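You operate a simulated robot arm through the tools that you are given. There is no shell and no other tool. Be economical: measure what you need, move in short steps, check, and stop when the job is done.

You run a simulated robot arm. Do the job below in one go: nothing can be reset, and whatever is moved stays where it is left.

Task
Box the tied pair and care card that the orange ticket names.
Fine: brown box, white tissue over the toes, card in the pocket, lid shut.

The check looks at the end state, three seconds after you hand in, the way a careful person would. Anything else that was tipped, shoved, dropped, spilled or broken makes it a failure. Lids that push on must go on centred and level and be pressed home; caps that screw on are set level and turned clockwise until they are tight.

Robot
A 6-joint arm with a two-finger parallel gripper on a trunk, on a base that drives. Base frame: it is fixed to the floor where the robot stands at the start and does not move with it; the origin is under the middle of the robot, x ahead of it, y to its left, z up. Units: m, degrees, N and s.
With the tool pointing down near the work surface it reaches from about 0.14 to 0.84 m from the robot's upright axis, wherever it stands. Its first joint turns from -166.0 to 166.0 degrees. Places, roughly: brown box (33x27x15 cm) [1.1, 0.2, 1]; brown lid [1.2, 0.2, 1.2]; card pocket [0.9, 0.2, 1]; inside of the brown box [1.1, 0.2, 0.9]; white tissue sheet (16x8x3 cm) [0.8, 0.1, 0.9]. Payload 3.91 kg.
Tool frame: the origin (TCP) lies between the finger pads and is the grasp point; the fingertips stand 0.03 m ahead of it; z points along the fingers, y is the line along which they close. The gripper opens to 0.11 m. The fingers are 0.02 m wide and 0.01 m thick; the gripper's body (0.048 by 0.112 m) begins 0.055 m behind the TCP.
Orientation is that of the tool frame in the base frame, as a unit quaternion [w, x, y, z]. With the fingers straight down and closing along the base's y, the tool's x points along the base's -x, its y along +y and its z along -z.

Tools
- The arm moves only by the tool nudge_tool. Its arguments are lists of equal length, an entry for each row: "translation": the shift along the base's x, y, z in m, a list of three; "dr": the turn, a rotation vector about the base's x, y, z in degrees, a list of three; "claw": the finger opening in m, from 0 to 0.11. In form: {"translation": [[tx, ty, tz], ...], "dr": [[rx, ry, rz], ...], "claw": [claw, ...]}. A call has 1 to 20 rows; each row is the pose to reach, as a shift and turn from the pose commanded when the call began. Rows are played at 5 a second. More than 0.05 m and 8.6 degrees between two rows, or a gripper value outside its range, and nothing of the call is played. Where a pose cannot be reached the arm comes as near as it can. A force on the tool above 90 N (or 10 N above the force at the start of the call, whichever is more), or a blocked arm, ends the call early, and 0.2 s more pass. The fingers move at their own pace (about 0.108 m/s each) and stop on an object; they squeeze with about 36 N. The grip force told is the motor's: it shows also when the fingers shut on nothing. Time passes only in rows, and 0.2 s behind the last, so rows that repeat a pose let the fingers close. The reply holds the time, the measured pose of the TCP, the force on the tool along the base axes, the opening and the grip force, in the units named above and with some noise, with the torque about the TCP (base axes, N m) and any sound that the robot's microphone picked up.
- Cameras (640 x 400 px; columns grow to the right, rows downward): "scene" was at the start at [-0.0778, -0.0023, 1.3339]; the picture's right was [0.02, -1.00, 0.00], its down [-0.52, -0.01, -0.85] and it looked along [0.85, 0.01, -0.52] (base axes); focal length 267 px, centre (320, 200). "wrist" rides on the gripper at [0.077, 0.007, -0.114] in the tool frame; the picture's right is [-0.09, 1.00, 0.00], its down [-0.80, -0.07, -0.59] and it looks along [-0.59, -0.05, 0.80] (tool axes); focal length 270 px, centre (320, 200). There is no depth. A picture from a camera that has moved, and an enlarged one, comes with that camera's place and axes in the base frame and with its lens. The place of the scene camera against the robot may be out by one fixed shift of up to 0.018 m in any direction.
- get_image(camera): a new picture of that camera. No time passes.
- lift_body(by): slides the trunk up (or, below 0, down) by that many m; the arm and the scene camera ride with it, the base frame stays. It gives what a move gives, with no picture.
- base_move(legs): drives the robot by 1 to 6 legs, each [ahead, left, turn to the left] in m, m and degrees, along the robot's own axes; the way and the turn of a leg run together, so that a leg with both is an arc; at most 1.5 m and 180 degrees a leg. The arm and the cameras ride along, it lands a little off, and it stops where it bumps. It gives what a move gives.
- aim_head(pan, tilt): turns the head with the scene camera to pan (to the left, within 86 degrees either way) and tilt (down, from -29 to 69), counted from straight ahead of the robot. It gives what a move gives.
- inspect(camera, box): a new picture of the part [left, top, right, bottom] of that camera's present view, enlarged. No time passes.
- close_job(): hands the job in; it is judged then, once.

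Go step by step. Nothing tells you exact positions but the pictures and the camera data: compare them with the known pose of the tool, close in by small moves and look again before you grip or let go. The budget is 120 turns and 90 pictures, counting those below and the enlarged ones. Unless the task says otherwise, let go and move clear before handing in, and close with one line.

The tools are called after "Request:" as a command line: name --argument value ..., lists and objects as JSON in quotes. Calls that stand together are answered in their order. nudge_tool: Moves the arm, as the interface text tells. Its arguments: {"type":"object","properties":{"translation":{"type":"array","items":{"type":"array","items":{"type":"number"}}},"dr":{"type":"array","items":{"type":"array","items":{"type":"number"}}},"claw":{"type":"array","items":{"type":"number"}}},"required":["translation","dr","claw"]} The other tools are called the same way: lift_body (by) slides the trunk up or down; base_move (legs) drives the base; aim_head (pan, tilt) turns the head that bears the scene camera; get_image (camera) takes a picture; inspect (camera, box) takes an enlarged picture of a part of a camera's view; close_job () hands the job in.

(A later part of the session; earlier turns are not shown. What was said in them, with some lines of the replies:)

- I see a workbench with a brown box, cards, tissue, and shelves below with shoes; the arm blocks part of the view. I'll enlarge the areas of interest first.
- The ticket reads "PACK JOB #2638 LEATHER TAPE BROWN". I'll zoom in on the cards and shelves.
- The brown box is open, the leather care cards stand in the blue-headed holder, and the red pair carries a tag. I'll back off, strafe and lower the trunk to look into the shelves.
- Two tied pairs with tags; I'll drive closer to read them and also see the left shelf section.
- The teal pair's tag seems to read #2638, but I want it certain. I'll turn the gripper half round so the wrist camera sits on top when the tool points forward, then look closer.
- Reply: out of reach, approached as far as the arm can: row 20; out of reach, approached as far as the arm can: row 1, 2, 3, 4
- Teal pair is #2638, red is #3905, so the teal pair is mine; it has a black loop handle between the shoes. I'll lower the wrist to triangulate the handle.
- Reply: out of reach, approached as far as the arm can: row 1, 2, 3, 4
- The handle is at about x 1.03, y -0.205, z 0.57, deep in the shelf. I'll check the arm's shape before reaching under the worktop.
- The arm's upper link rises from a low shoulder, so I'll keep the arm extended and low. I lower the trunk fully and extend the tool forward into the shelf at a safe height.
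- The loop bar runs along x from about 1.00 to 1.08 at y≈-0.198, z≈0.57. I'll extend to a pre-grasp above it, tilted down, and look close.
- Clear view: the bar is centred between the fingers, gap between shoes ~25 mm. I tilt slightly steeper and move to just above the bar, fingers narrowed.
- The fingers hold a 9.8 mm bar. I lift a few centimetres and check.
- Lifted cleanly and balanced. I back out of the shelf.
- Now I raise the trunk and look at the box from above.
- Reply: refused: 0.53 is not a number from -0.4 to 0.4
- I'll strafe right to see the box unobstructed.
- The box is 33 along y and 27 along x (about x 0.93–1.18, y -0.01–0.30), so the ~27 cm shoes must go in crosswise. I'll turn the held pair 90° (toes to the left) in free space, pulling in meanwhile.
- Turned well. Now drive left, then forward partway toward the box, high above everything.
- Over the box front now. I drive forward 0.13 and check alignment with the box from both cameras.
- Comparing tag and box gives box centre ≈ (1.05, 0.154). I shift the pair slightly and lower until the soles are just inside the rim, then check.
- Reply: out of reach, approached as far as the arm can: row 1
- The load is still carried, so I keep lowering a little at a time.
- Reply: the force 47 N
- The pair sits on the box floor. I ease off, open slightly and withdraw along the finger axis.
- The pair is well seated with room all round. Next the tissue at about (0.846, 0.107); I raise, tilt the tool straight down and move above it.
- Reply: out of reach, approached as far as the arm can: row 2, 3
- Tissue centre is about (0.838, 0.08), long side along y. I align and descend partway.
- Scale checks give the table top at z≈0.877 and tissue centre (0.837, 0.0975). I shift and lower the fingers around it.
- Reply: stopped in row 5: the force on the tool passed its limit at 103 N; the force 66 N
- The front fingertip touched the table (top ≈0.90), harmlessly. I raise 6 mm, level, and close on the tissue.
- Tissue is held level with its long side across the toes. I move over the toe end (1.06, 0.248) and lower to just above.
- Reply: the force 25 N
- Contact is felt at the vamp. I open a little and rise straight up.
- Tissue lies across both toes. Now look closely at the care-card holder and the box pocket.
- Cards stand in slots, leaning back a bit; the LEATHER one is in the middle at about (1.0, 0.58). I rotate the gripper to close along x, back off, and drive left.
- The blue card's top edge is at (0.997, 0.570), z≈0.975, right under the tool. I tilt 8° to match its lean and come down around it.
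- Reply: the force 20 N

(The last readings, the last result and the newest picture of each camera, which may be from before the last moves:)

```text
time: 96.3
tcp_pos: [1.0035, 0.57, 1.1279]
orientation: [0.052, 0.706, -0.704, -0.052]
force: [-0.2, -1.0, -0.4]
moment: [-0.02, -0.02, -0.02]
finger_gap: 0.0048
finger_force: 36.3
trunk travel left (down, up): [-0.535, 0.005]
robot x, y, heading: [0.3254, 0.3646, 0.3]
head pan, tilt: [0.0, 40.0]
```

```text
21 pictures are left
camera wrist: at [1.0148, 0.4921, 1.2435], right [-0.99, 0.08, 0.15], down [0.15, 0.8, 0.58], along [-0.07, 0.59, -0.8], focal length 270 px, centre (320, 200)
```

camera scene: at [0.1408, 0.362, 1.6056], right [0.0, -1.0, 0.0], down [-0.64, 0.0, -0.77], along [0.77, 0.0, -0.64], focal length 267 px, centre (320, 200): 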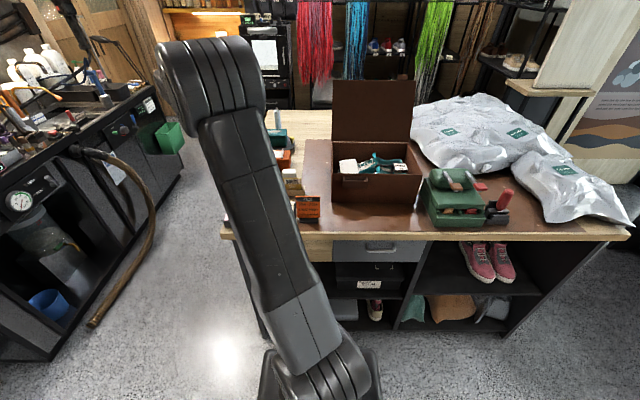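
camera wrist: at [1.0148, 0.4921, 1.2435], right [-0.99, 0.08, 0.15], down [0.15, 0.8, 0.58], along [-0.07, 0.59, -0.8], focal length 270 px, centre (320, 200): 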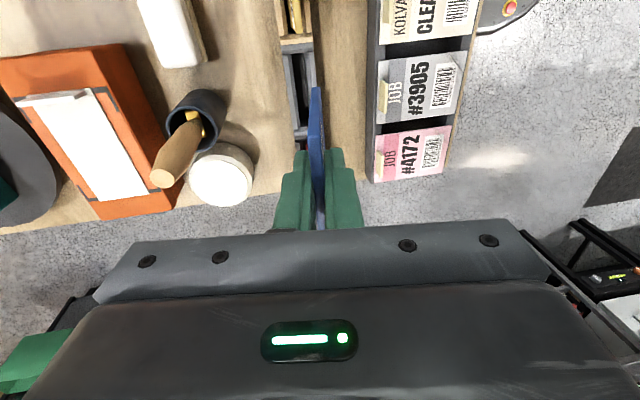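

The card is held and the holder stayed put. I straighten the tool, raise it, and drive toward the box pocket (≈ y 0.24, z 1.01 on the front face).

Request:
nudge_tool --translation '[[0, 0, 0.03], [-0.02, 0, 0.06], [-0.05, 0, 0.08], [-0.05, 0, 0.08]]' --dr '[[0, 0, 0], [0, -4, 0], [0, -8, 0], [0, -8, 0]]' --claw '[0, 0, 0, 0]'

Request:
base_move --legs '[[-0.1, 0, 0], [0, -0.33, 0]]'

Request:
get_image --camera "wrist"

Request:
inspect --camera "scene" --box '[80, 130, 380, 290]'

```text
time: 97.3
tcp_pos: [0.9544, 0.5701, 1.2073]
orientation: [0.003, 0.709, -0.706, -0.002]
force: [0.8, 0.6, -0.1]
moment: [0.01, 0.01, -0.01]
finger_gap: 0.0048
finger_force: 35.9
trunk travel left (down, up): [-0.535, 0.005]
robot x, y, heading: [0.3243, 0.3681, 0.4]
head pan, tilt: [0.0, 40.0]
```

```text
time: 100.2
tcp_pos: [0.8549, 0.2435, 1.2072]
orientation: [0.002, 0.708, -0.706, -0.002]
force: [-0.1, -0.4, -0.8]
moment: [-0.02, -0.03, 0.0]
finger_gap: 0.005
finger_force: 36.4
trunk travel left (down, up): [-0.535, 0.005]
robot x, y, heading: [0.2225, 0.039, 0.4]
head pan, tilt: [0.0, 40.0]
```

```text
20 pictures are left
camera wrist: at [0.8492, 0.1656, 1.323], right [-1.0, 0.08, 0.01], down [0.07, 0.8, 0.59], along [0.04, 0.59, -0.8], focal length 270 px, centre (320, 200)
```

wrist: 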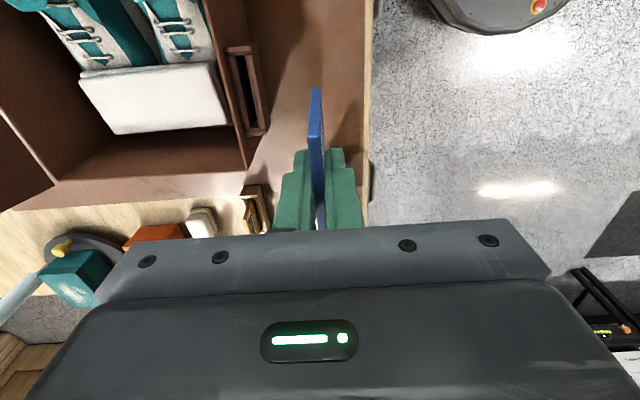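

```text
2.13 times, centred on (230, 210) of scene
camera zoom: at [0.1423, 0.0342, 1.6056], right [0.01, -1.0, 0.0], down [-0.64, 0.0, -0.77], along [0.77, 0.0, -0.64], focal length 570 px, centre (512, 179)
```

zoom: 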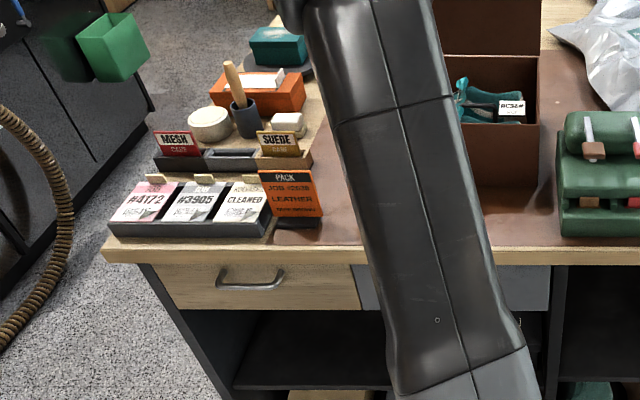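

Request:
inspect --camera "wrist" --box '[200, 30, 360, 240]'

```text
1.90 times, centred on (280, 135) of wrist
camera zoom: at [0.8492, 0.1656, 1.323], right [-1.0, 0.08, 0.01], down [0.07, 0.8, 0.59], along [0.04, 0.59, -0.8], focal length 515 px, centre (396, 324)
```

zoom: 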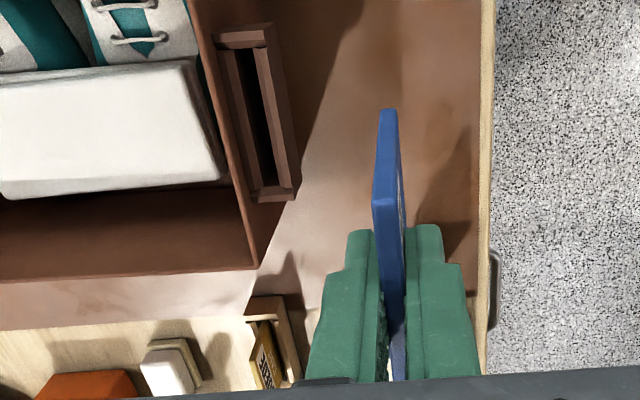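

Card is ~67×87 mm, vertical; the pocket slot is about x 0.929, y 0.20–0.277. I bring the card's lower edge just above the slot and check.

Request:
nudge_tool --translation '[[0.04, -0.002, 0], [0.074, -0.002, 0], [0.074, -0.002, -0.03], [0.074, -0.002, -0.06], [0.074, -0.002, -0.08], [0.074, -0.002, -0.08]]' --dr '[[0, 0, 0], [0, 0, 0], [0, 0, 0], [0, 0, 0], [0, 0, 0], [0, 0, 0]]' --claw '[0, 0, 0, 0, 0, 0]'

Request:
inspect --camera "wrist" --box '[240, 60, 400, 240]'

```text
time: 101.6
tcp_pos: [0.9266, 0.2411, 1.1269]
orientation: [0.002, 0.708, -0.706, -0.002]
force: [0.0, -0.6, -0.2]
moment: [-0.02, 0.03, -0.02]
finger_gap: 0.0048
finger_force: 36.3
trunk travel left (down, up): [-0.535, 0.005]
robot x, y, heading: [0.229, 0.0373, 0.3]
head pan, tilt: [0.0, 40.0]
```

```text
2.22 times, centred on (320, 150) of wrist
camera zoom: at [0.9224, 0.164, 1.2428], right [-1.0, 0.08, 0.01], down [0.07, 0.8, 0.59], along [0.04, 0.59, -0.8], focal length 601 px, centre (320, 311)
```

zoom: 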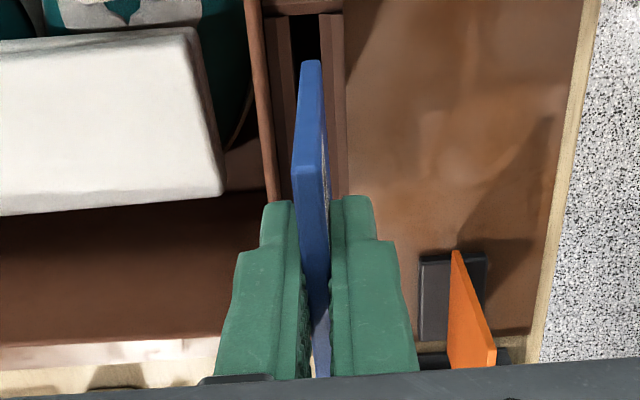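

The card lines up; I shift +4 mm in x and -2 mm in y, then lower slowly into the slot.

Request:
nudge_tool --translation '[[0.004, -0.002, 0], [0.004, -0.002, -0.01], [0.004, -0.002, -0.02], [0.004, -0.002, -0.025]]' --dr '[[0, 0, 0], [0, 0, 0], [0, 0, 0], [0, 0, 0]]' --claw '[0, 0, 0, 0]'

Request:
inspect --camera "wrist" --box '[260, 60, 380, 180]'

```text
time: 102.6
tcp_pos: [0.9325, 0.2397, 1.1029]
orientation: [0.003, 0.708, -0.706, -0.002]
force: [-0.5, -0.6, 0.1]
moment: [0.01, 0.04, 0.01]
finger_gap: 0.005
finger_force: 36.4
trunk travel left (down, up): [-0.535, 0.005]
robot x, y, heading: [0.2283, 0.0392, 0.4]
head pan, tilt: [0.0, 40.0]
```

```text
3.33 times, centred on (320, 120) of wrist
camera zoom: at [0.9274, 0.1623, 1.2174], right [-1.0, 0.08, 0.01], down [0.07, 0.8, 0.59], along [0.04, 0.59, -0.8], focal length 901 px, centre (320, 467)
```

zoom: 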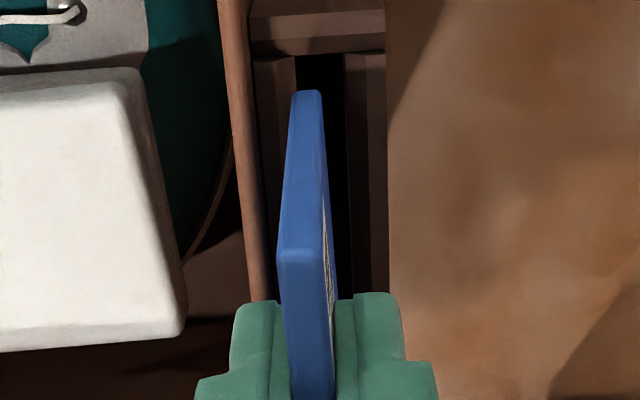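

Request:
nudge_tool --translation '[[-0.003, 0, 0.003], [-0.003, 0, 0], [-0.003, 0, -0.008], [-0.003, 0, -0.012]]' --dr '[[0, 0, 0], [0, 0, 0], [0, 0, 0], [0, 0, 0]]' --claw '[0, 0, 0, 0]'

Request:
inspect --camera "wrist" --box '[260, 60, 380, 180]'

```text
time: 103.6
tcp_pos: [0.9294, 0.2389, 1.0884]
orientation: [0.003, 0.709, -0.706, -0.002]
force: [0.8, -3.1, -0.9]
moment: [-0.22, -0.07, -0.04]
finger_gap: 0.005
finger_force: 35.5
trunk travel left (down, up): [-0.535, 0.005]
robot x, y, heading: [0.2274, 0.0396, 0.5]
head pan, tilt: [0.0, 40.0]
```

```text
3.33 times, centred on (320, 120) of wrist
camera zoom: at [0.9243, 0.1615, 1.2053], right [-1.0, 0.08, 0.01], down [0.07, 0.8, 0.59], along [0.04, 0.59, -0.8], focal length 901 px, centre (320, 467)
```

zoom: 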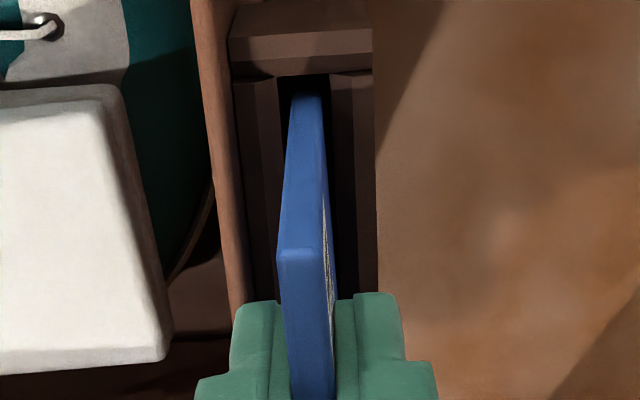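

The card has entered the slot with a slight touch at its +y end; I shift 2.5 mm and lower further.

Request:
nudge_tool --translation '[[0, -0.0025, 0.001], [0, -0.0025, -0.004], [0, -0.0025, -0.01], [0, -0.0025, -0.014]]' --dr '[[0, 0, 0], [0, 0, 0], [0, 0, 0], [0, 0, 0]]' --claw '[0, 0, 0, 0]'

```text
time: 104.6
tcp_pos: [0.93, 0.2369, 1.0772]
orientation: [0.002, 0.709, -0.705, -0.002]
force: [0.4, 1.2, -0.7]
moment: [-0.01, -0.06, -0.05]
finger_gap: 0.0047
finger_force: 36.7
trunk travel left (down, up): [-0.535, 0.005]
robot x, y, heading: [0.2264, 0.0396, 0.6]
head pan, tilt: [0.0, 40.0]
```

Request:
nudge_tool --translation '[[0, 0, -0.004], [0, 0, -0.008]]' --dr '[[0, 0, 0], [0, 0, 0]]' --claw '[0, 0]'

Request:
inspect --camera "wrist" --box '[240, 40, 400, 240]'

```text
time: 105.2
tcp_pos: [0.9309, 0.2379, 1.0702]
orientation: [0.001, 0.708, -0.706, -0.001]
force: [1.7, 1.1, 9.0]
moment: [-0.02, -0.1, -0.02]
finger_gap: 0.005
finger_force: 35.7
trunk travel left (down, up): [-0.535, 0.005]
robot x, y, heading: [0.2282, 0.0392, 0.3]
head pan, tilt: [0.0, 40.0]
```

```text
2.00 times, centred on (320, 140) of wrist
camera zoom: at [0.9236, 0.1598, 1.1858], right [-1.0, 0.08, 0.0], down [0.07, 0.8, 0.59], along [0.05, 0.59, -0.8], focal length 541 px, centre (320, 320)
```

zoom: 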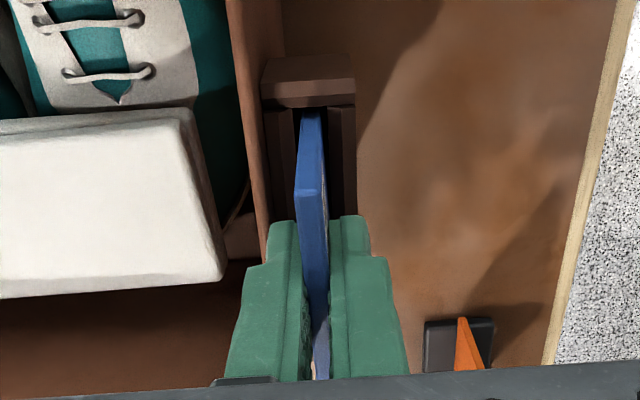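

The card bottoms out in the pocket. I lift 8 mm so the fingers clear the rim, open just a little so it drops home, and rise.

Request:
nudge_tool --translation '[[0, 0, 0.005], [0, 0, 0.009], [0, 0, 0.009], [0, 0, 0.009], [0, 0, 0.009], [0, 0, 0.03], [0, 0, 0.06], [0, 0, 0.1]]' --dr '[[0, 0, 0], [0, 0, 0], [0, 0, 0], [0, 0, 0], [0, 0, 0], [0, 0, 0], [0, 0, 0], [0, 0, 0]]' --claw '[0, 0, 0.016, 0.018, 0.018, 0.018, 0.018, 0.018]'

Request:
get_image --camera "wrist"

```text
time: 107.0
tcp_pos: [0.93, 0.2365, 1.1687]
orientation: [0.003, 0.708, -0.706, -0.002]
force: [-0.1, -0.2, -0.8]
moment: [-0.03, 0.01, -0.01]
finger_gap: 0.0182
finger_force: 0.1
trunk travel left (down, up): [-0.535, 0.005]
robot x, y, heading: [0.2227, 0.0386, 0.1]
head pan, tilt: [0.0, 40.0]
```

```text
13 pictures are left
camera wrist: at [0.9238, 0.1597, 1.285], right [-1.0, 0.08, 0.01], down [0.07, 0.8, 0.59], along [0.04, 0.59, -0.8], focal length 270 px, centre (320, 200)
```

wrist: 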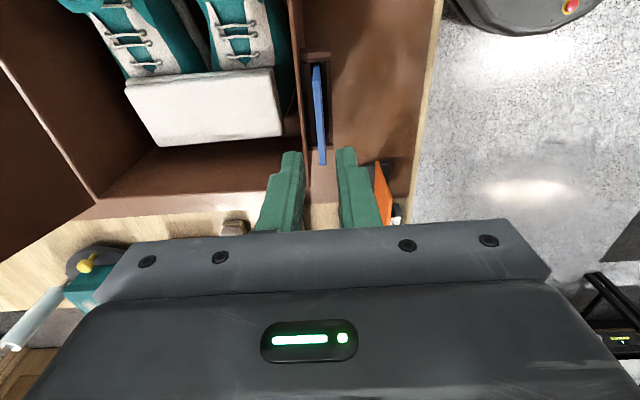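

Card is in its pocket. Now the lid: it leans back beyond vertical, so I'll pitch the open gripper over its top edge. First raise, pitch 45° and take a look.

Request:
nudge_tool --translation '[[-0.02, -0.02, 0.03], [-0.04, -0.04, 0.07], [-0.05, -0.06, 0.11], [-0.05, -0.08, 0.15], [-0.05, -0.1, 0.18], [-0.05, -0.12, 0.2], [-0.05, -0.137, 0.2]]' --dr '[[0, 0, 0], [0, -8, 0], [0, -16, 0], [0, -24, 0], [0, -32, 0], [0, -40, 0], [0, -45, 0]]' --claw '[0.05, 0.08, 0.11, 0.11, 0.11, 0.11, 0.11]'

Request:
base_move --legs '[[0.12, 0, 0]]'

Request:
get_image --camera "wrist"

Request:
get_image --camera "scene"

```text
time: 108.6
tcp_pos: [0.8802, 0.0993, 1.3698]
orientation: [-0.268, 0.656, -0.652, 0.27]
force: [0.2, 0.2, -0.1]
moment: [0.0, 0.0, 0.01]
finger_gap: 0.1101
finger_force: 0.3
trunk travel left (down, up): [-0.535, 0.005]
robot x, y, heading: [0.2237, 0.04, 0.4]
head pan, tilt: [0.0, 40.0]
```

```text
time: 109.8
tcp_pos: [1.0003, 0.1003, 1.3675]
orientation: [-0.267, 0.656, -0.653, 0.269]
force: [0.3, 0.7, -0.9]
moment: [-0.02, 0.04, 0.0]
finger_gap: 0.11
finger_force: 0.1
trunk travel left (down, up): [-0.535, 0.005]
robot x, y, heading: [0.3426, 0.0384, 0.1]
head pan, tilt: [0.0, 40.0]
```

```text
12 pictures are left
camera wrist: at [0.9162, 0.0223, 1.4457], right [-0.71, 0.08, -0.7], down [-0.37, 0.8, 0.47], along [0.6, 0.59, -0.54], focal length 270 px, centre (320, 200)
```

wrist: 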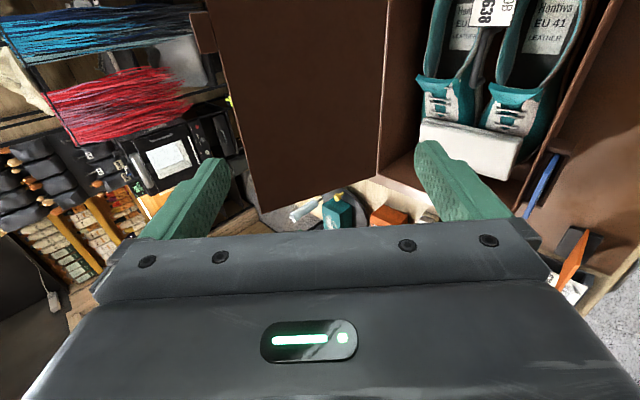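

```text
11 pictures are left
camera scene: at [0.2637, 0.0357, 1.6056], right [0.0, -1.0, 0.0], down [-0.64, 0.0, -0.77], along [0.77, 0.0, -0.64], focal length 267 px, centre (320, 200)
```

scene: 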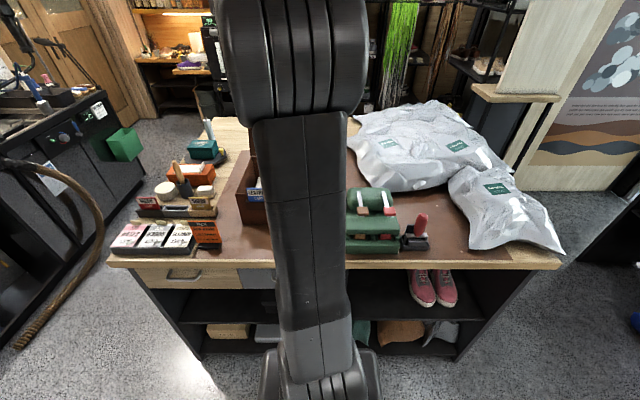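

The lid hinges at (1.174, z 1.05), its free edge is at (1.28, z 1.27), leaning back 26°, and it has a small lift tab near y≈0.05. I'll turn the gripper to close along y and take that tab by its sides.

Request:
nudge_tool --translation '[[0, 0, 0], [0, 0, 0], [0, 0, 0], [0, 0, 0], [0, 0, 0], [0, 0, 0], [0, 0, 0], [0, 0, 0], [0, 0, 0], [0, 0, 0], [0, -0.02, 0], [0, -0.05, 0]]' --dr '[[5.26, 0, -5.34], [10.5, 0, -10.7], [15.8, 0, -16], [21.1, 0, -21.4], [26.3, 0, -26.7], [31.6, 0, -32], [36.9, 0, -37.4], [42.1, 0, -42.7], [47.4, 0, -48.1], [52.7, 0, -53.4], [57.9, 0, -58.7], [63.2, 0, -64.1]]' --claw '[0.08, 0.08, 0.08, 0.08, 0.08, 0.08, 0.08, 0.08, 0.08, 0.08, 0.08, 0.08]'

Request:
nudge_tool --translation '[[0, 0, 0], [0, 0, -0.01], [0, 0, -0.02]]' --dr '[[0, -7, 0], [0, -14, 0], [0, -18, 0]]' --claw '[0.08, 0.08, 0.08]'

Request:
get_image --camera "wrist"

```text
time: 112.5
tcp_pos: [1.0002, 0.0493, 1.3683]
orientation: [0.379, -0.002, 0.925, 0.001]
force: [0.5, 0.1, 0.6]
moment: [0.0, 0.0, 0.0]
finger_gap: 0.0799
finger_force: 0.1
trunk travel left (down, up): [-0.535, 0.005]
robot x, y, heading: [0.3479, 0.0448, 0.4]
head pan, tilt: [0.0, 40.0]
```

```text
time: 113.2
tcp_pos: [1.0001, 0.0499, 1.3487]
orientation: [0.519, -0.001, 0.855, 0.0]
force: [0.1, -0.6, -0.4]
moment: [0.0, 0.0, -0.02]
finger_gap: 0.08
finger_force: 0.0
trunk travel left (down, up): [-0.535, 0.005]
robot x, y, heading: [0.3457, 0.0392, 0.5]
head pan, tilt: [0.0, 40.0]
```

```text
10 pictures are left
camera wrist: at [0.8629, 0.0561, 1.3337], right [0.04, 1.0, 0.08], down [-0.16, -0.07, 0.98], along [0.99, -0.05, 0.16], focal length 270 px, centre (320, 200)
```

wrist: 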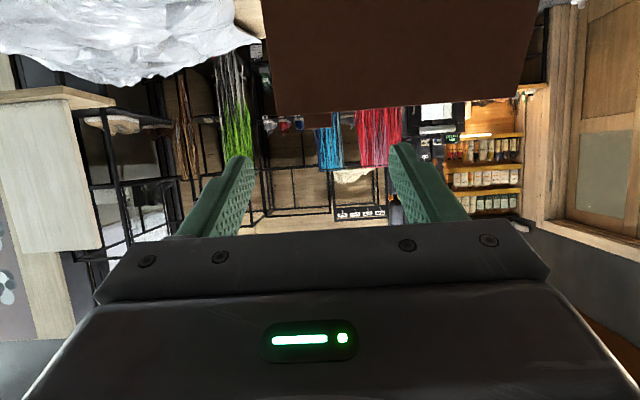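

Request:
inspect --camera "wrist" --box '[230, 20, 430, 150]'

```text
3.08 times, centred on (330, 85) of wrist
camera zoom: at [0.8629, 0.0561, 1.3337], right [0.04, 1.0, 0.08], down [-0.16, -0.07, 0.98], along [0.99, -0.05, 0.16], focal length 832 px, centre (289, 554)
```

zoom: 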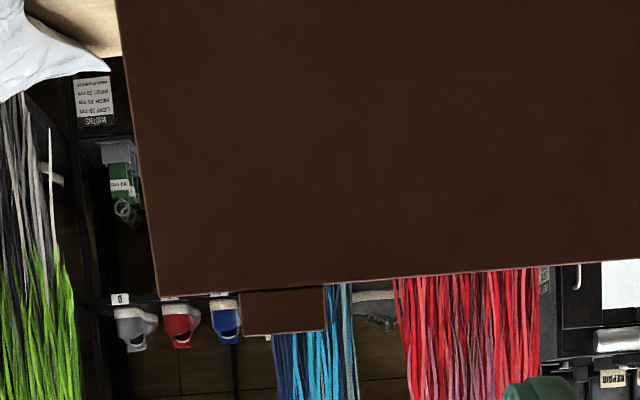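

The tab is at (1.286, 0.041, 1.283), 4 cm wide. I drive a little closer and approach it with the fingers either side.

Request:
base_move --legs '[[0.04, 0, 0]]'

Request:
nudge_tool --translation '[[0.045, -0.009, 0], [0.09, -0.009, 0], [0.13, -0.009, 0], [0.165, -0.009, 0], [0.185, -0.009, -0.01]]' --dr '[[0, 0, 0], [0, 0, 0], [0, 0, 0], [0, 0, 0], [0, 0, 0]]' --claw '[0.07, 0.07, 0.07, 0.07, 0.07]'

Request:
inspect --camera "wrist" --box '[160, 20, 480, 240]'

```text
time: 114.1
tcp_pos: [1.0417, 0.0496, 1.3468]
orientation: [0.519, -0.002, 0.855, 0.0]
force: [0.2, 0.0, -0.3]
moment: [0.02, 0.03, 0.01]
finger_gap: 0.08
finger_force: 0.1
trunk travel left (down, up): [-0.535, 0.005]
robot x, y, heading: [0.3861, 0.0385, 0.4]
head pan, tilt: [0.0, 40.0]
```

```text
time: 115.3
tcp_pos: [1.2264, 0.0407, 1.3375]
orientation: [0.518, -0.002, 0.855, -0.001]
force: [-0.2, 0.1, -0.6]
moment: [0.0, 0.0, -0.01]
finger_gap: 0.0701
finger_force: 0.0
trunk travel left (down, up): [-0.535, 0.005]
robot x, y, heading: [0.3864, 0.0368, 0.1]
head pan, tilt: [0.0, 40.0]
```

```text
1.82 times, centred on (320, 130) of wrist
camera zoom: at [1.0884, 0.0473, 1.3234], right [0.04, 1.0, 0.07], down [-0.16, -0.07, 0.99], along [0.99, -0.05, 0.15], focal length 491 px, centre (320, 327)
```

zoom: 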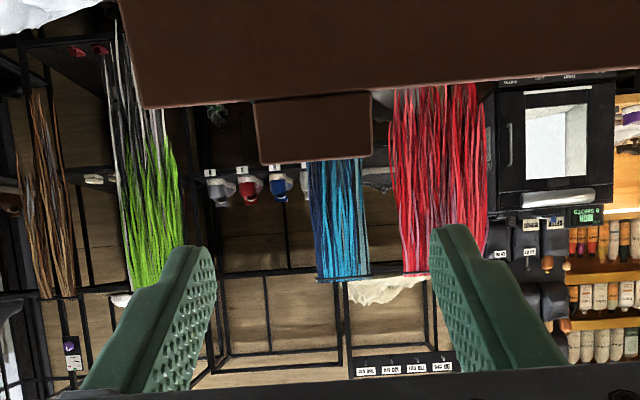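

Request:
nudge_tool --translation '[[0.01, 0, -0.015], [0.02, 0, -0.03], [0.026, 0, -0.041], [0.026, 0, -0.041]]' --dr '[[0, 0, 0], [0, 0, 0], [0, 0, 0], [0, 0, 0]]' --claw '[0.07, 0.07, 0.07, 0.07]'

Request:
inspect --camera "wrist" --box '[160, 20, 480, 240]'

```text
time: 116.3
tcp_pos: [1.2506, 0.0403, 1.297]
orientation: [0.519, -0.001, 0.855, -0.001]
force: [-0.5, 0.7, 0.4]
moment: [0.01, 0.0, -0.01]
finger_gap: 0.0702
finger_force: 0.1
trunk travel left (down, up): [-0.535, 0.005]
robot x, y, heading: [0.3861, 0.0403, 0.4]
head pan, tilt: [0.0, 40.0]
```

```text
1.82 times, centred on (320, 130) of wrist
camera zoom: at [1.1135, 0.047, 1.2829], right [0.04, 1.0, 0.08], down [-0.16, -0.07, 0.99], along [0.99, -0.05, 0.15], focal length 491 px, centre (320, 327)
```

zoom: 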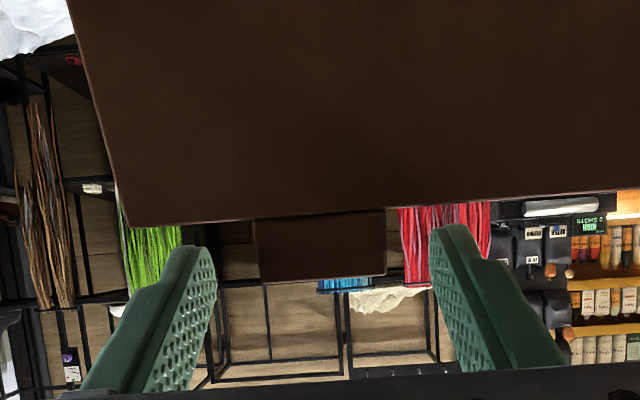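

Tab centre sits at (1.269, z 1.282), right between the fingertips. Closing on it.

Request:
nudge_tool --translation '[[0.002, 0, -0.003], [0.002, 0, -0.003], [0.002, 0, -0.003], [0.002, 0, -0.003], [0.002, 0, -0.003]]' --dr '[[0, 0, 0], [0, 0, 0], [0, 0, 0], [0, 0, 0], [0, 0, 0]]' --claw '[0.06, 0.04, 0.02, 0.02, 0.02]'

```text
time: 117.5
tcp_pos: [1.2517, 0.0408, 1.293]
orientation: [0.519, -0.001, 0.855, -0.001]
force: [0.4, 2.2, 0.5]
moment: [0.41, -0.06, -0.19]
finger_gap: 0.0392
finger_force: 36.2
trunk travel left (down, up): [-0.535, 0.005]
robot x, y, heading: [0.3833, 0.0419, 0.4]
head pan, tilt: [0.0, 40.0]
```

Tab gripped (39 mm). I swing the lid forward along its arc, first part, and check the forces.

Request:
nudge_tool --translation '[[-0.0218, 0, 0.0078], [-0.0429, 0, 0.0132], [-0.0645, 0, 0.0168], [-0.0863, 0, 0.0185], [-0.1081, 0, 0.0184]]' --dr '[[0, 0, 0], [0, 0, 0], [0, 0, 0], [0, 0, 0], [0, 0, 0]]' --claw '[0.02, 0.02, 0.02, 0.02, 0.02]'

```text
time: 118.7
tcp_pos: [1.1444, 0.0423, 1.3124]
orientation: [0.518, -0.002, 0.855, 0.0]
force: [0.8, -0.4, -4.4]
moment: [0.2, -0.41, -0.07]
finger_gap: 0.0393
finger_force: 36.0
trunk travel left (down, up): [-0.535, 0.005]
robot x, y, heading: [0.3815, 0.037, 0.3]
head pan, tilt: [0.0, 40.0]
```

Request:
nudge_tool --translation '[[-0.0217, 0, -0.003], [-0.0432, 0, -0.007], [-0.0643, 0, -0.013], [-0.0847, 0, -0.0206], [-0.1045, 0, -0.03], [-0.1233, 0, -0.0411], [-0.1411, 0, -0.0538], [-0.1577, 0, -0.068], [-0.173, 0, -0.0836], [-0.1869, 0, -0.1], [-0.1992, 0, -0.118]]' --dr '[[0, 0, 0], [0, 0, 0], [0, 0, 0], [0, 0, 0], [0, 0, 0], [0, 0, 0], [0, 0, 0], [0, 0, 0], [0, 0, 0], [0, 0, 0], [0, 0, 0]]' --claw '[0.02, 0.02, 0.02, 0.02, 0.02, 0.02, 0.02, 0.02, 0.02, 0.02, 0.02]'

Request:
get_image --camera "scene"

```text
time: 121.1
tcp_pos: [0.9715, 0.1141, 1.218]
orientation: [0.516, 0.0, 0.857, -0.004]
force: [-2.6, 0.0, -1.2]
moment: [-0.03, 0.71, -0.15]
finger_gap: 0.0393
finger_force: 35.9
out of reach, approached as far as the arm can: row 5, 6, 7, 8, 9, 10, 11
trunk travel left (down, up): [-0.535, 0.005]
robot x, y, heading: [0.3795, 0.0401, 0.6]
head pan, tilt: [0.0, 40.0]
```

```text
6 pictures are left
camera scene: at [0.3019, 0.0359, 1.6052], right [0.0, -1.0, 0.0], down [-0.64, 0.0, -0.77], along [0.77, 0.0, -0.64], focal length 267 px, centre (320, 200)
```

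scene: 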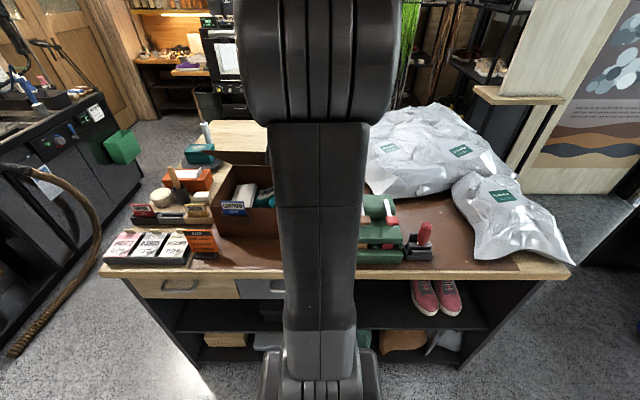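

The arm ran out of wrist range and dragged the box about 6–7 cm to the left with the lid half closed; nothing else seems touched. I steepen the tool while holding the tab, then slowly draw the box back.

Request:
nudge_tool --translation '[[0.0023, 0, 0.0025], [0.0048, 0, 0.0045], [0.0077, 0, 0.0062], [0.0108, 0, 0.0075], [0.0108, -0.007, 0.0075], [0.0108, -0.014, 0.0075], [0.0108, -0.021, 0.0075], [0.0108, -0.028, 0.0075]]' --dr '[[0, 8, 0], [0, 16, 0], [0, 24, 0], [0, 32, 0], [0, 32, 0], [0, 32, 0], [0, 32, 0], [0, 32, 0]]' --claw '[0.02, 0.02, 0.02, 0.02, 0.02, 0.02, 0.02, 0.02]'

Request:
get_image --camera "wrist"

```text
time: 123.1
tcp_pos: [1.0109, 0.0373, 1.2872]
orientation: [0.344, 0.007, 0.925, -0.163]
force: [-0.6, 1.1, 1.3]
moment: [-0.02, -0.04, 0.0]
finger_gap: 0.0199
finger_force: 0.1
out of reach, approached as far as the arm can: row 1, 2, 3, 4, 5, 6, 7
trunk travel left (down, up): [-0.535, 0.005]
robot x, y, heading: [0.3841, 0.0387, 0.3]
head pan, tilt: [0.0, 40.0]
stopped in row 8: the arm was blocked; the commanded pose is now the measured one
```

```text
5 pictures are left
camera wrist: at [0.8802, 0.072, 1.3188], right [0.19, 0.95, -0.24], down [0.23, 0.19, 0.95], along [0.96, -0.24, -0.18], focal length 270 px, centre (320, 200)
```

wrist: 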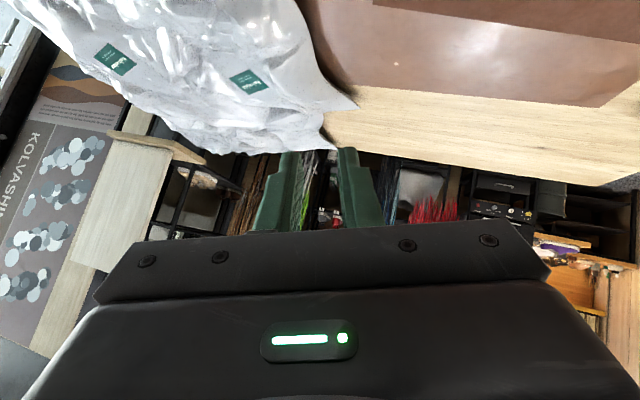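

The tab slipped out, and the lid seems to have fallen forward. I back off and look.

Request:
base_move --legs '[[-0.25, -0.25, 0]]'

Request:
aim_head --pan 20 --tilt 38

Request:
get_image --camera "scene"

```text
time: 125.4
tcp_pos: [0.7603, -0.2127, 1.2867]
orientation: [0.344, 0.008, 0.925, -0.163]
force: [-0.3, 0.0, 0.6]
moment: [0.0, -0.02, -0.03]
finger_gap: 0.02
finger_force: 0.0
trunk travel left (down, up): [-0.535, 0.005]
robot x, y, heading: [0.137, -0.2097, -0.1]
head pan, tilt: [0.0, 40.0]
```

```text
time: 126.2
tcp_pos: [0.7613, -0.213, 1.2863]
orientation: [0.344, 0.007, 0.925, -0.163]
force: [-0.6, 0.0, -0.2]
moment: [0.04, -0.01, -0.01]
finger_gap: 0.0199
finger_force: 0.1
trunk travel left (down, up): [-0.535, 0.005]
robot x, y, heading: [0.1369, -0.2079, 0.2]
head pan, tilt: [20.0, 38.0]
```

```text
4 pictures are left
camera scene: at [0.0481, -0.1844, 1.6085], right [0.34, -0.94, 0.0], down [-0.58, -0.21, -0.79], along [0.74, 0.27, -0.62], focal length 267 px, centre (320, 200)
```

scene: 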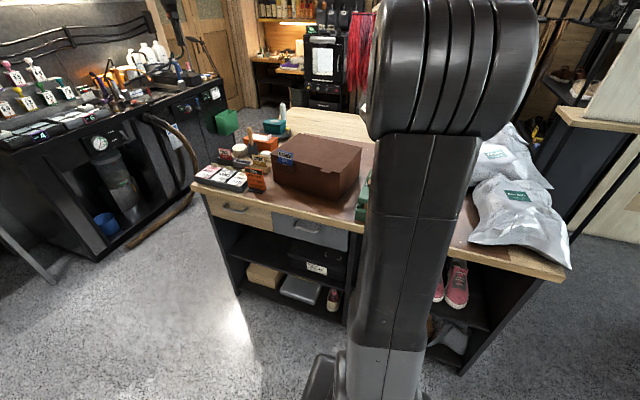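

Request:
inspect --camera "scene" --box '[180, 100, 390, 231]'

```text
3.05 times, centred on (285, 166) of scene
camera zoom: at [0.0481, -0.1844, 1.6085], right [0.34, -0.94, 0.0], down [-0.58, -0.21, -0.79], along [0.74, 0.27, -0.62], focal length 815 px, centre (427, 305)
```

zoom: 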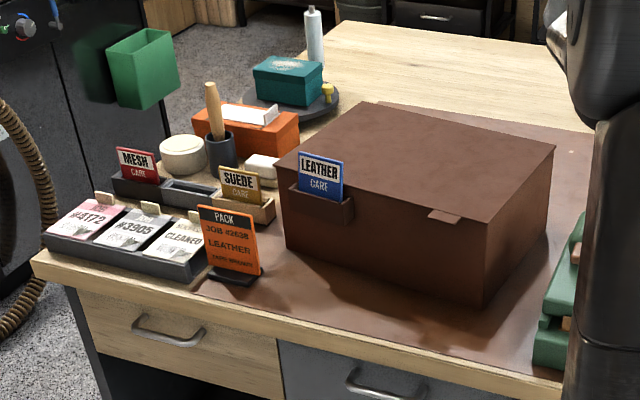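

The lid is down, the card is in the pocket, and the neighbours stand untouched. To be sure the lid is home, I'll bring the closed fingers upright and press lightly on its front.

Request:
nudge_tool --translation '[[-0.01, 0, 0], [-0.02, 0, 0], [-0.03, 0, 0], [-0.03, 0, 0], [-0.03, 0, 0], [-0.03, 0, 0], [-0.03, 0, 0]]' --dr '[[3.24, 6.71, 0], [6.48, 13.4, 0], [9.7, 20.1, 0], [13, 26.9, 0], [16.2, 33.6, 0], [19.4, 40.3, 0], [19.4, 40.3, 0]]' --claw '[0, 0, 0, 0, 0, 0, 0]'

```text
time: 127.8
tcp_pos: [0.731, -0.2124, 1.2866]
orientation: [-0.002, 0.007, 1.0, 0.0]
force: [0.4, 0.0, -0.5]
moment: [0.01, 0.0, 0.01]
finger_gap: 0.0
finger_force: 35.7
trunk travel left (down, up): [-0.535, 0.005]
robot x, y, heading: [0.1358, -0.2087, 0.1]
head pan, tilt: [20.0, 38.0]
```

Request:
base_move --legs '[[0, 0.41, 0], [0.2, 0, 0]]'

Request:
nudge_tool --translation '[[0.01, 0, -0.04], [0.024, 0, -0.08], [0.024, 0, -0.12], [0.024, 0, -0.16], [0.024, 0, -0.18]]' --dr '[[0, 0, 0], [0, 0, 0], [0, 0, 0], [0, 0, 0], [0, 0, 0]]' --claw '[0, 0, 0, 0, 0]'

Request:
get_image --camera "wrist"

```text
time: 131.6
tcp_pos: [0.9284, 0.2015, 1.285]
orientation: [-0.002, 0.007, 1.0, 0.0]
force: [0.4, 0.2, -0.5]
moment: [0.0, 0.04, -0.02]
finger_gap: 0.0
finger_force: 35.7
trunk travel left (down, up): [-0.535, 0.005]
robot x, y, heading: [0.3352, 0.2032, 0.4]
head pan, tilt: [20.0, 38.0]
```

```text
time: 132.8
tcp_pos: [0.952, 0.2022, 1.1054]
orientation: [0.0, 0.008, 1.0, 0.0]
force: [-0.4, -1.1, -0.6]
moment: [-0.03, 0.02, 0.0]
finger_gap: 0.0
finger_force: 36.0
trunk travel left (down, up): [-0.535, 0.005]
robot x, y, heading: [0.3346, 0.2089, 0.2]
head pan, tilt: [20.0, 38.0]
```

```text
2 pictures are left
camera wrist: at [0.8763, 0.2093, 1.2214], right [0.1, 0.99, 0.0], down [0.8, -0.08, 0.59], along [0.59, -0.06, -0.8], focal length 270 px, centre (320, 200)
```

wrist: 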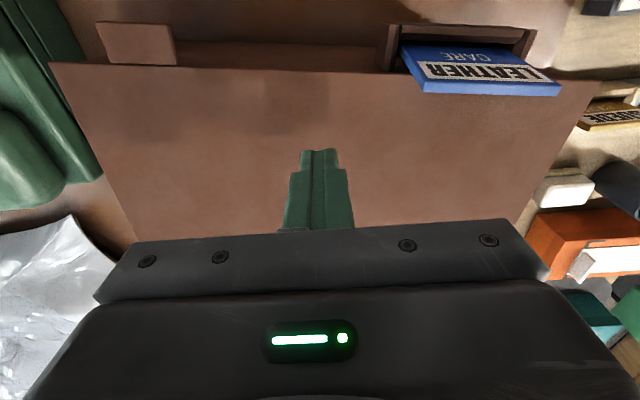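

The fingers are over the lid's front middle. I press down gently.

Request:
nudge_tool --translation '[[0, 0, -0.008], [0, 0, -0.014], [0, 0, -0.018]]' --dr '[[0, 0, 0], [0, 0, 0], [0, 0, 0]]' --claw '[0, 0, 0]'

Request:
nudge_tool --translation '[[0, 0, -0.005], [0, 0, -0.008]]' --dr '[[0, 0, 0], [0, 0, 0]]' --claw '[0, 0]'

```text
time: 133.6
tcp_pos: [0.9521, 0.2005, 1.0878]
orientation: [-0.001, 0.008, 1.0, -0.001]
force: [0.3, 0.2, -0.5]
moment: [-0.01, 0.01, -0.03]
finger_gap: 0.0001
finger_force: 35.4
trunk travel left (down, up): [-0.535, 0.005]
robot x, y, heading: [0.3322, 0.2034, 0.3]
head pan, tilt: [20.0, 38.0]
```

```text
time: 134.2
tcp_pos: [0.9526, 0.2025, 1.0808]
orientation: [-0.001, 0.007, 1.0, 0.0]
force: [0.3, 0.2, 0.5]
moment: [0.03, 0.05, 0.01]
finger_gap: 0.0
finger_force: 36.0
trunk travel left (down, up): [-0.535, 0.005]
robot x, y, heading: [0.3316, 0.1983, 0.1]
head pan, tilt: [20.0, 38.0]
```

Request:
nudge_tool --translation '[[0, 0, -0.004], [0, 0, -0.007]]' --dr '[[0, 0, 0], [0, 0, 0]]' --claw '[0, 0]'

```text
time: 134.8
tcp_pos: [0.9524, 0.2023, 1.0749]
orientation: [0.0, 0.008, 1.0, 0.0]
force: [0.9, 0.6, 6.8]
moment: [0.02, -0.08, -0.1]
finger_gap: 0.0
finger_force: 36.1
trunk travel left (down, up): [-0.535, 0.005]
robot x, y, heading: [0.3315, 0.2058, 0.3]
head pan, tilt: [20.0, 38.0]
```

The lid is firm at z≈1.045. One slightly firmer press, then lift clear and back off.

Request:
nudge_tool --translation '[[0, 0, -0.004], [0, 0, -0.004], [0, 0, 0.02], [0, 0, 0.06], [0, 0, 0.1], [0, 0, 0.14], [0, 0, 0.18]]' --dr '[[0, 0, 0], [0, 0, 0], [0, 0, 0], [0, 0, 0], [0, 0, 0], [0, 0, 0], [0, 0, 0]]' --claw '[0, 0, 0, 0, 0, 0, 0]'

Request:
base_move --legs '[[-0.25, 0, 0], [0, -0.4, 0]]'

Request:
inspect --camera "scene" --box '[160, 80, 420, 250]'

```text
time: 136.4
tcp_pos: [0.951, 0.2031, 1.2551]
orientation: [0.0, 0.008, 1.0, 0.0]
force: [0.1, 0.6, 0.5]
moment: [0.01, 0.01, 0.02]
finger_gap: 0.0
finger_force: 36.4
trunk travel left (down, up): [-0.535, 0.005]
robot x, y, heading: [0.33, 0.2083, 0.2]
head pan, tilt: [20.0, 38.0]
```

```text
time: 140.3
tcp_pos: [0.7019, -0.1999, 1.253]
orientation: [-0.001, 0.006, 1.0, 0.001]
force: [-0.3, -0.5, 0.8]
moment: [-0.03, 0.01, -0.03]
finger_gap: 0.0001
finger_force: 35.7
trunk travel left (down, up): [-0.535, 0.005]
robot x, y, heading: [0.0836, -0.1998, 0.5]
head pan, tilt: [20.0, 38.0]
```

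```text
2.35 times, centred on (290, 165) of scene
camera zoom: at [-0.0057, -0.1742, 1.6086], right [0.35, -0.94, 0.0], down [-0.58, -0.21, -0.79], along [0.74, 0.27, -0.62], focal length 629 px, centre (391, 282)
```

zoom: 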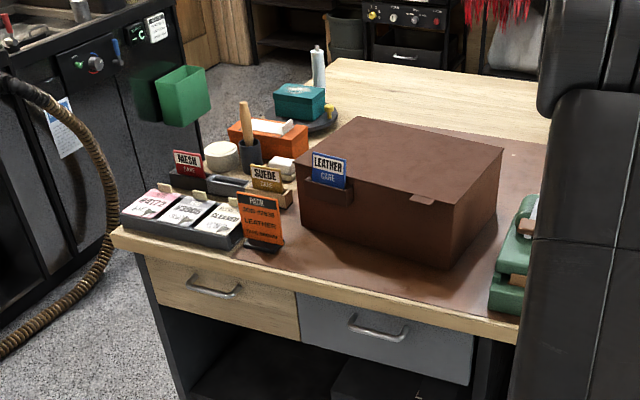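

The box is shut with the LEATHER card in its pocket, and the other cards, the ticket and the trays all stand where they were. The gripper is clear, so I'm handing in.

Request:
close_job

```text
The job is handed in.
```

I boxed the #2638 teal leather pair in the brown box, with white tissue over the toes, the LEATHER care card in the pocket, and the lid shut and pressed down. While I was swinging the lid, the box slid about 6 cm left and turned slightly, and the lid slipped from the gripper and fell shut the last part of the way. I couldn't see inside after that to check the pair and tissue. I applied no tape: the ticket says "TAPE BROWN", but your list didn't ask for it.
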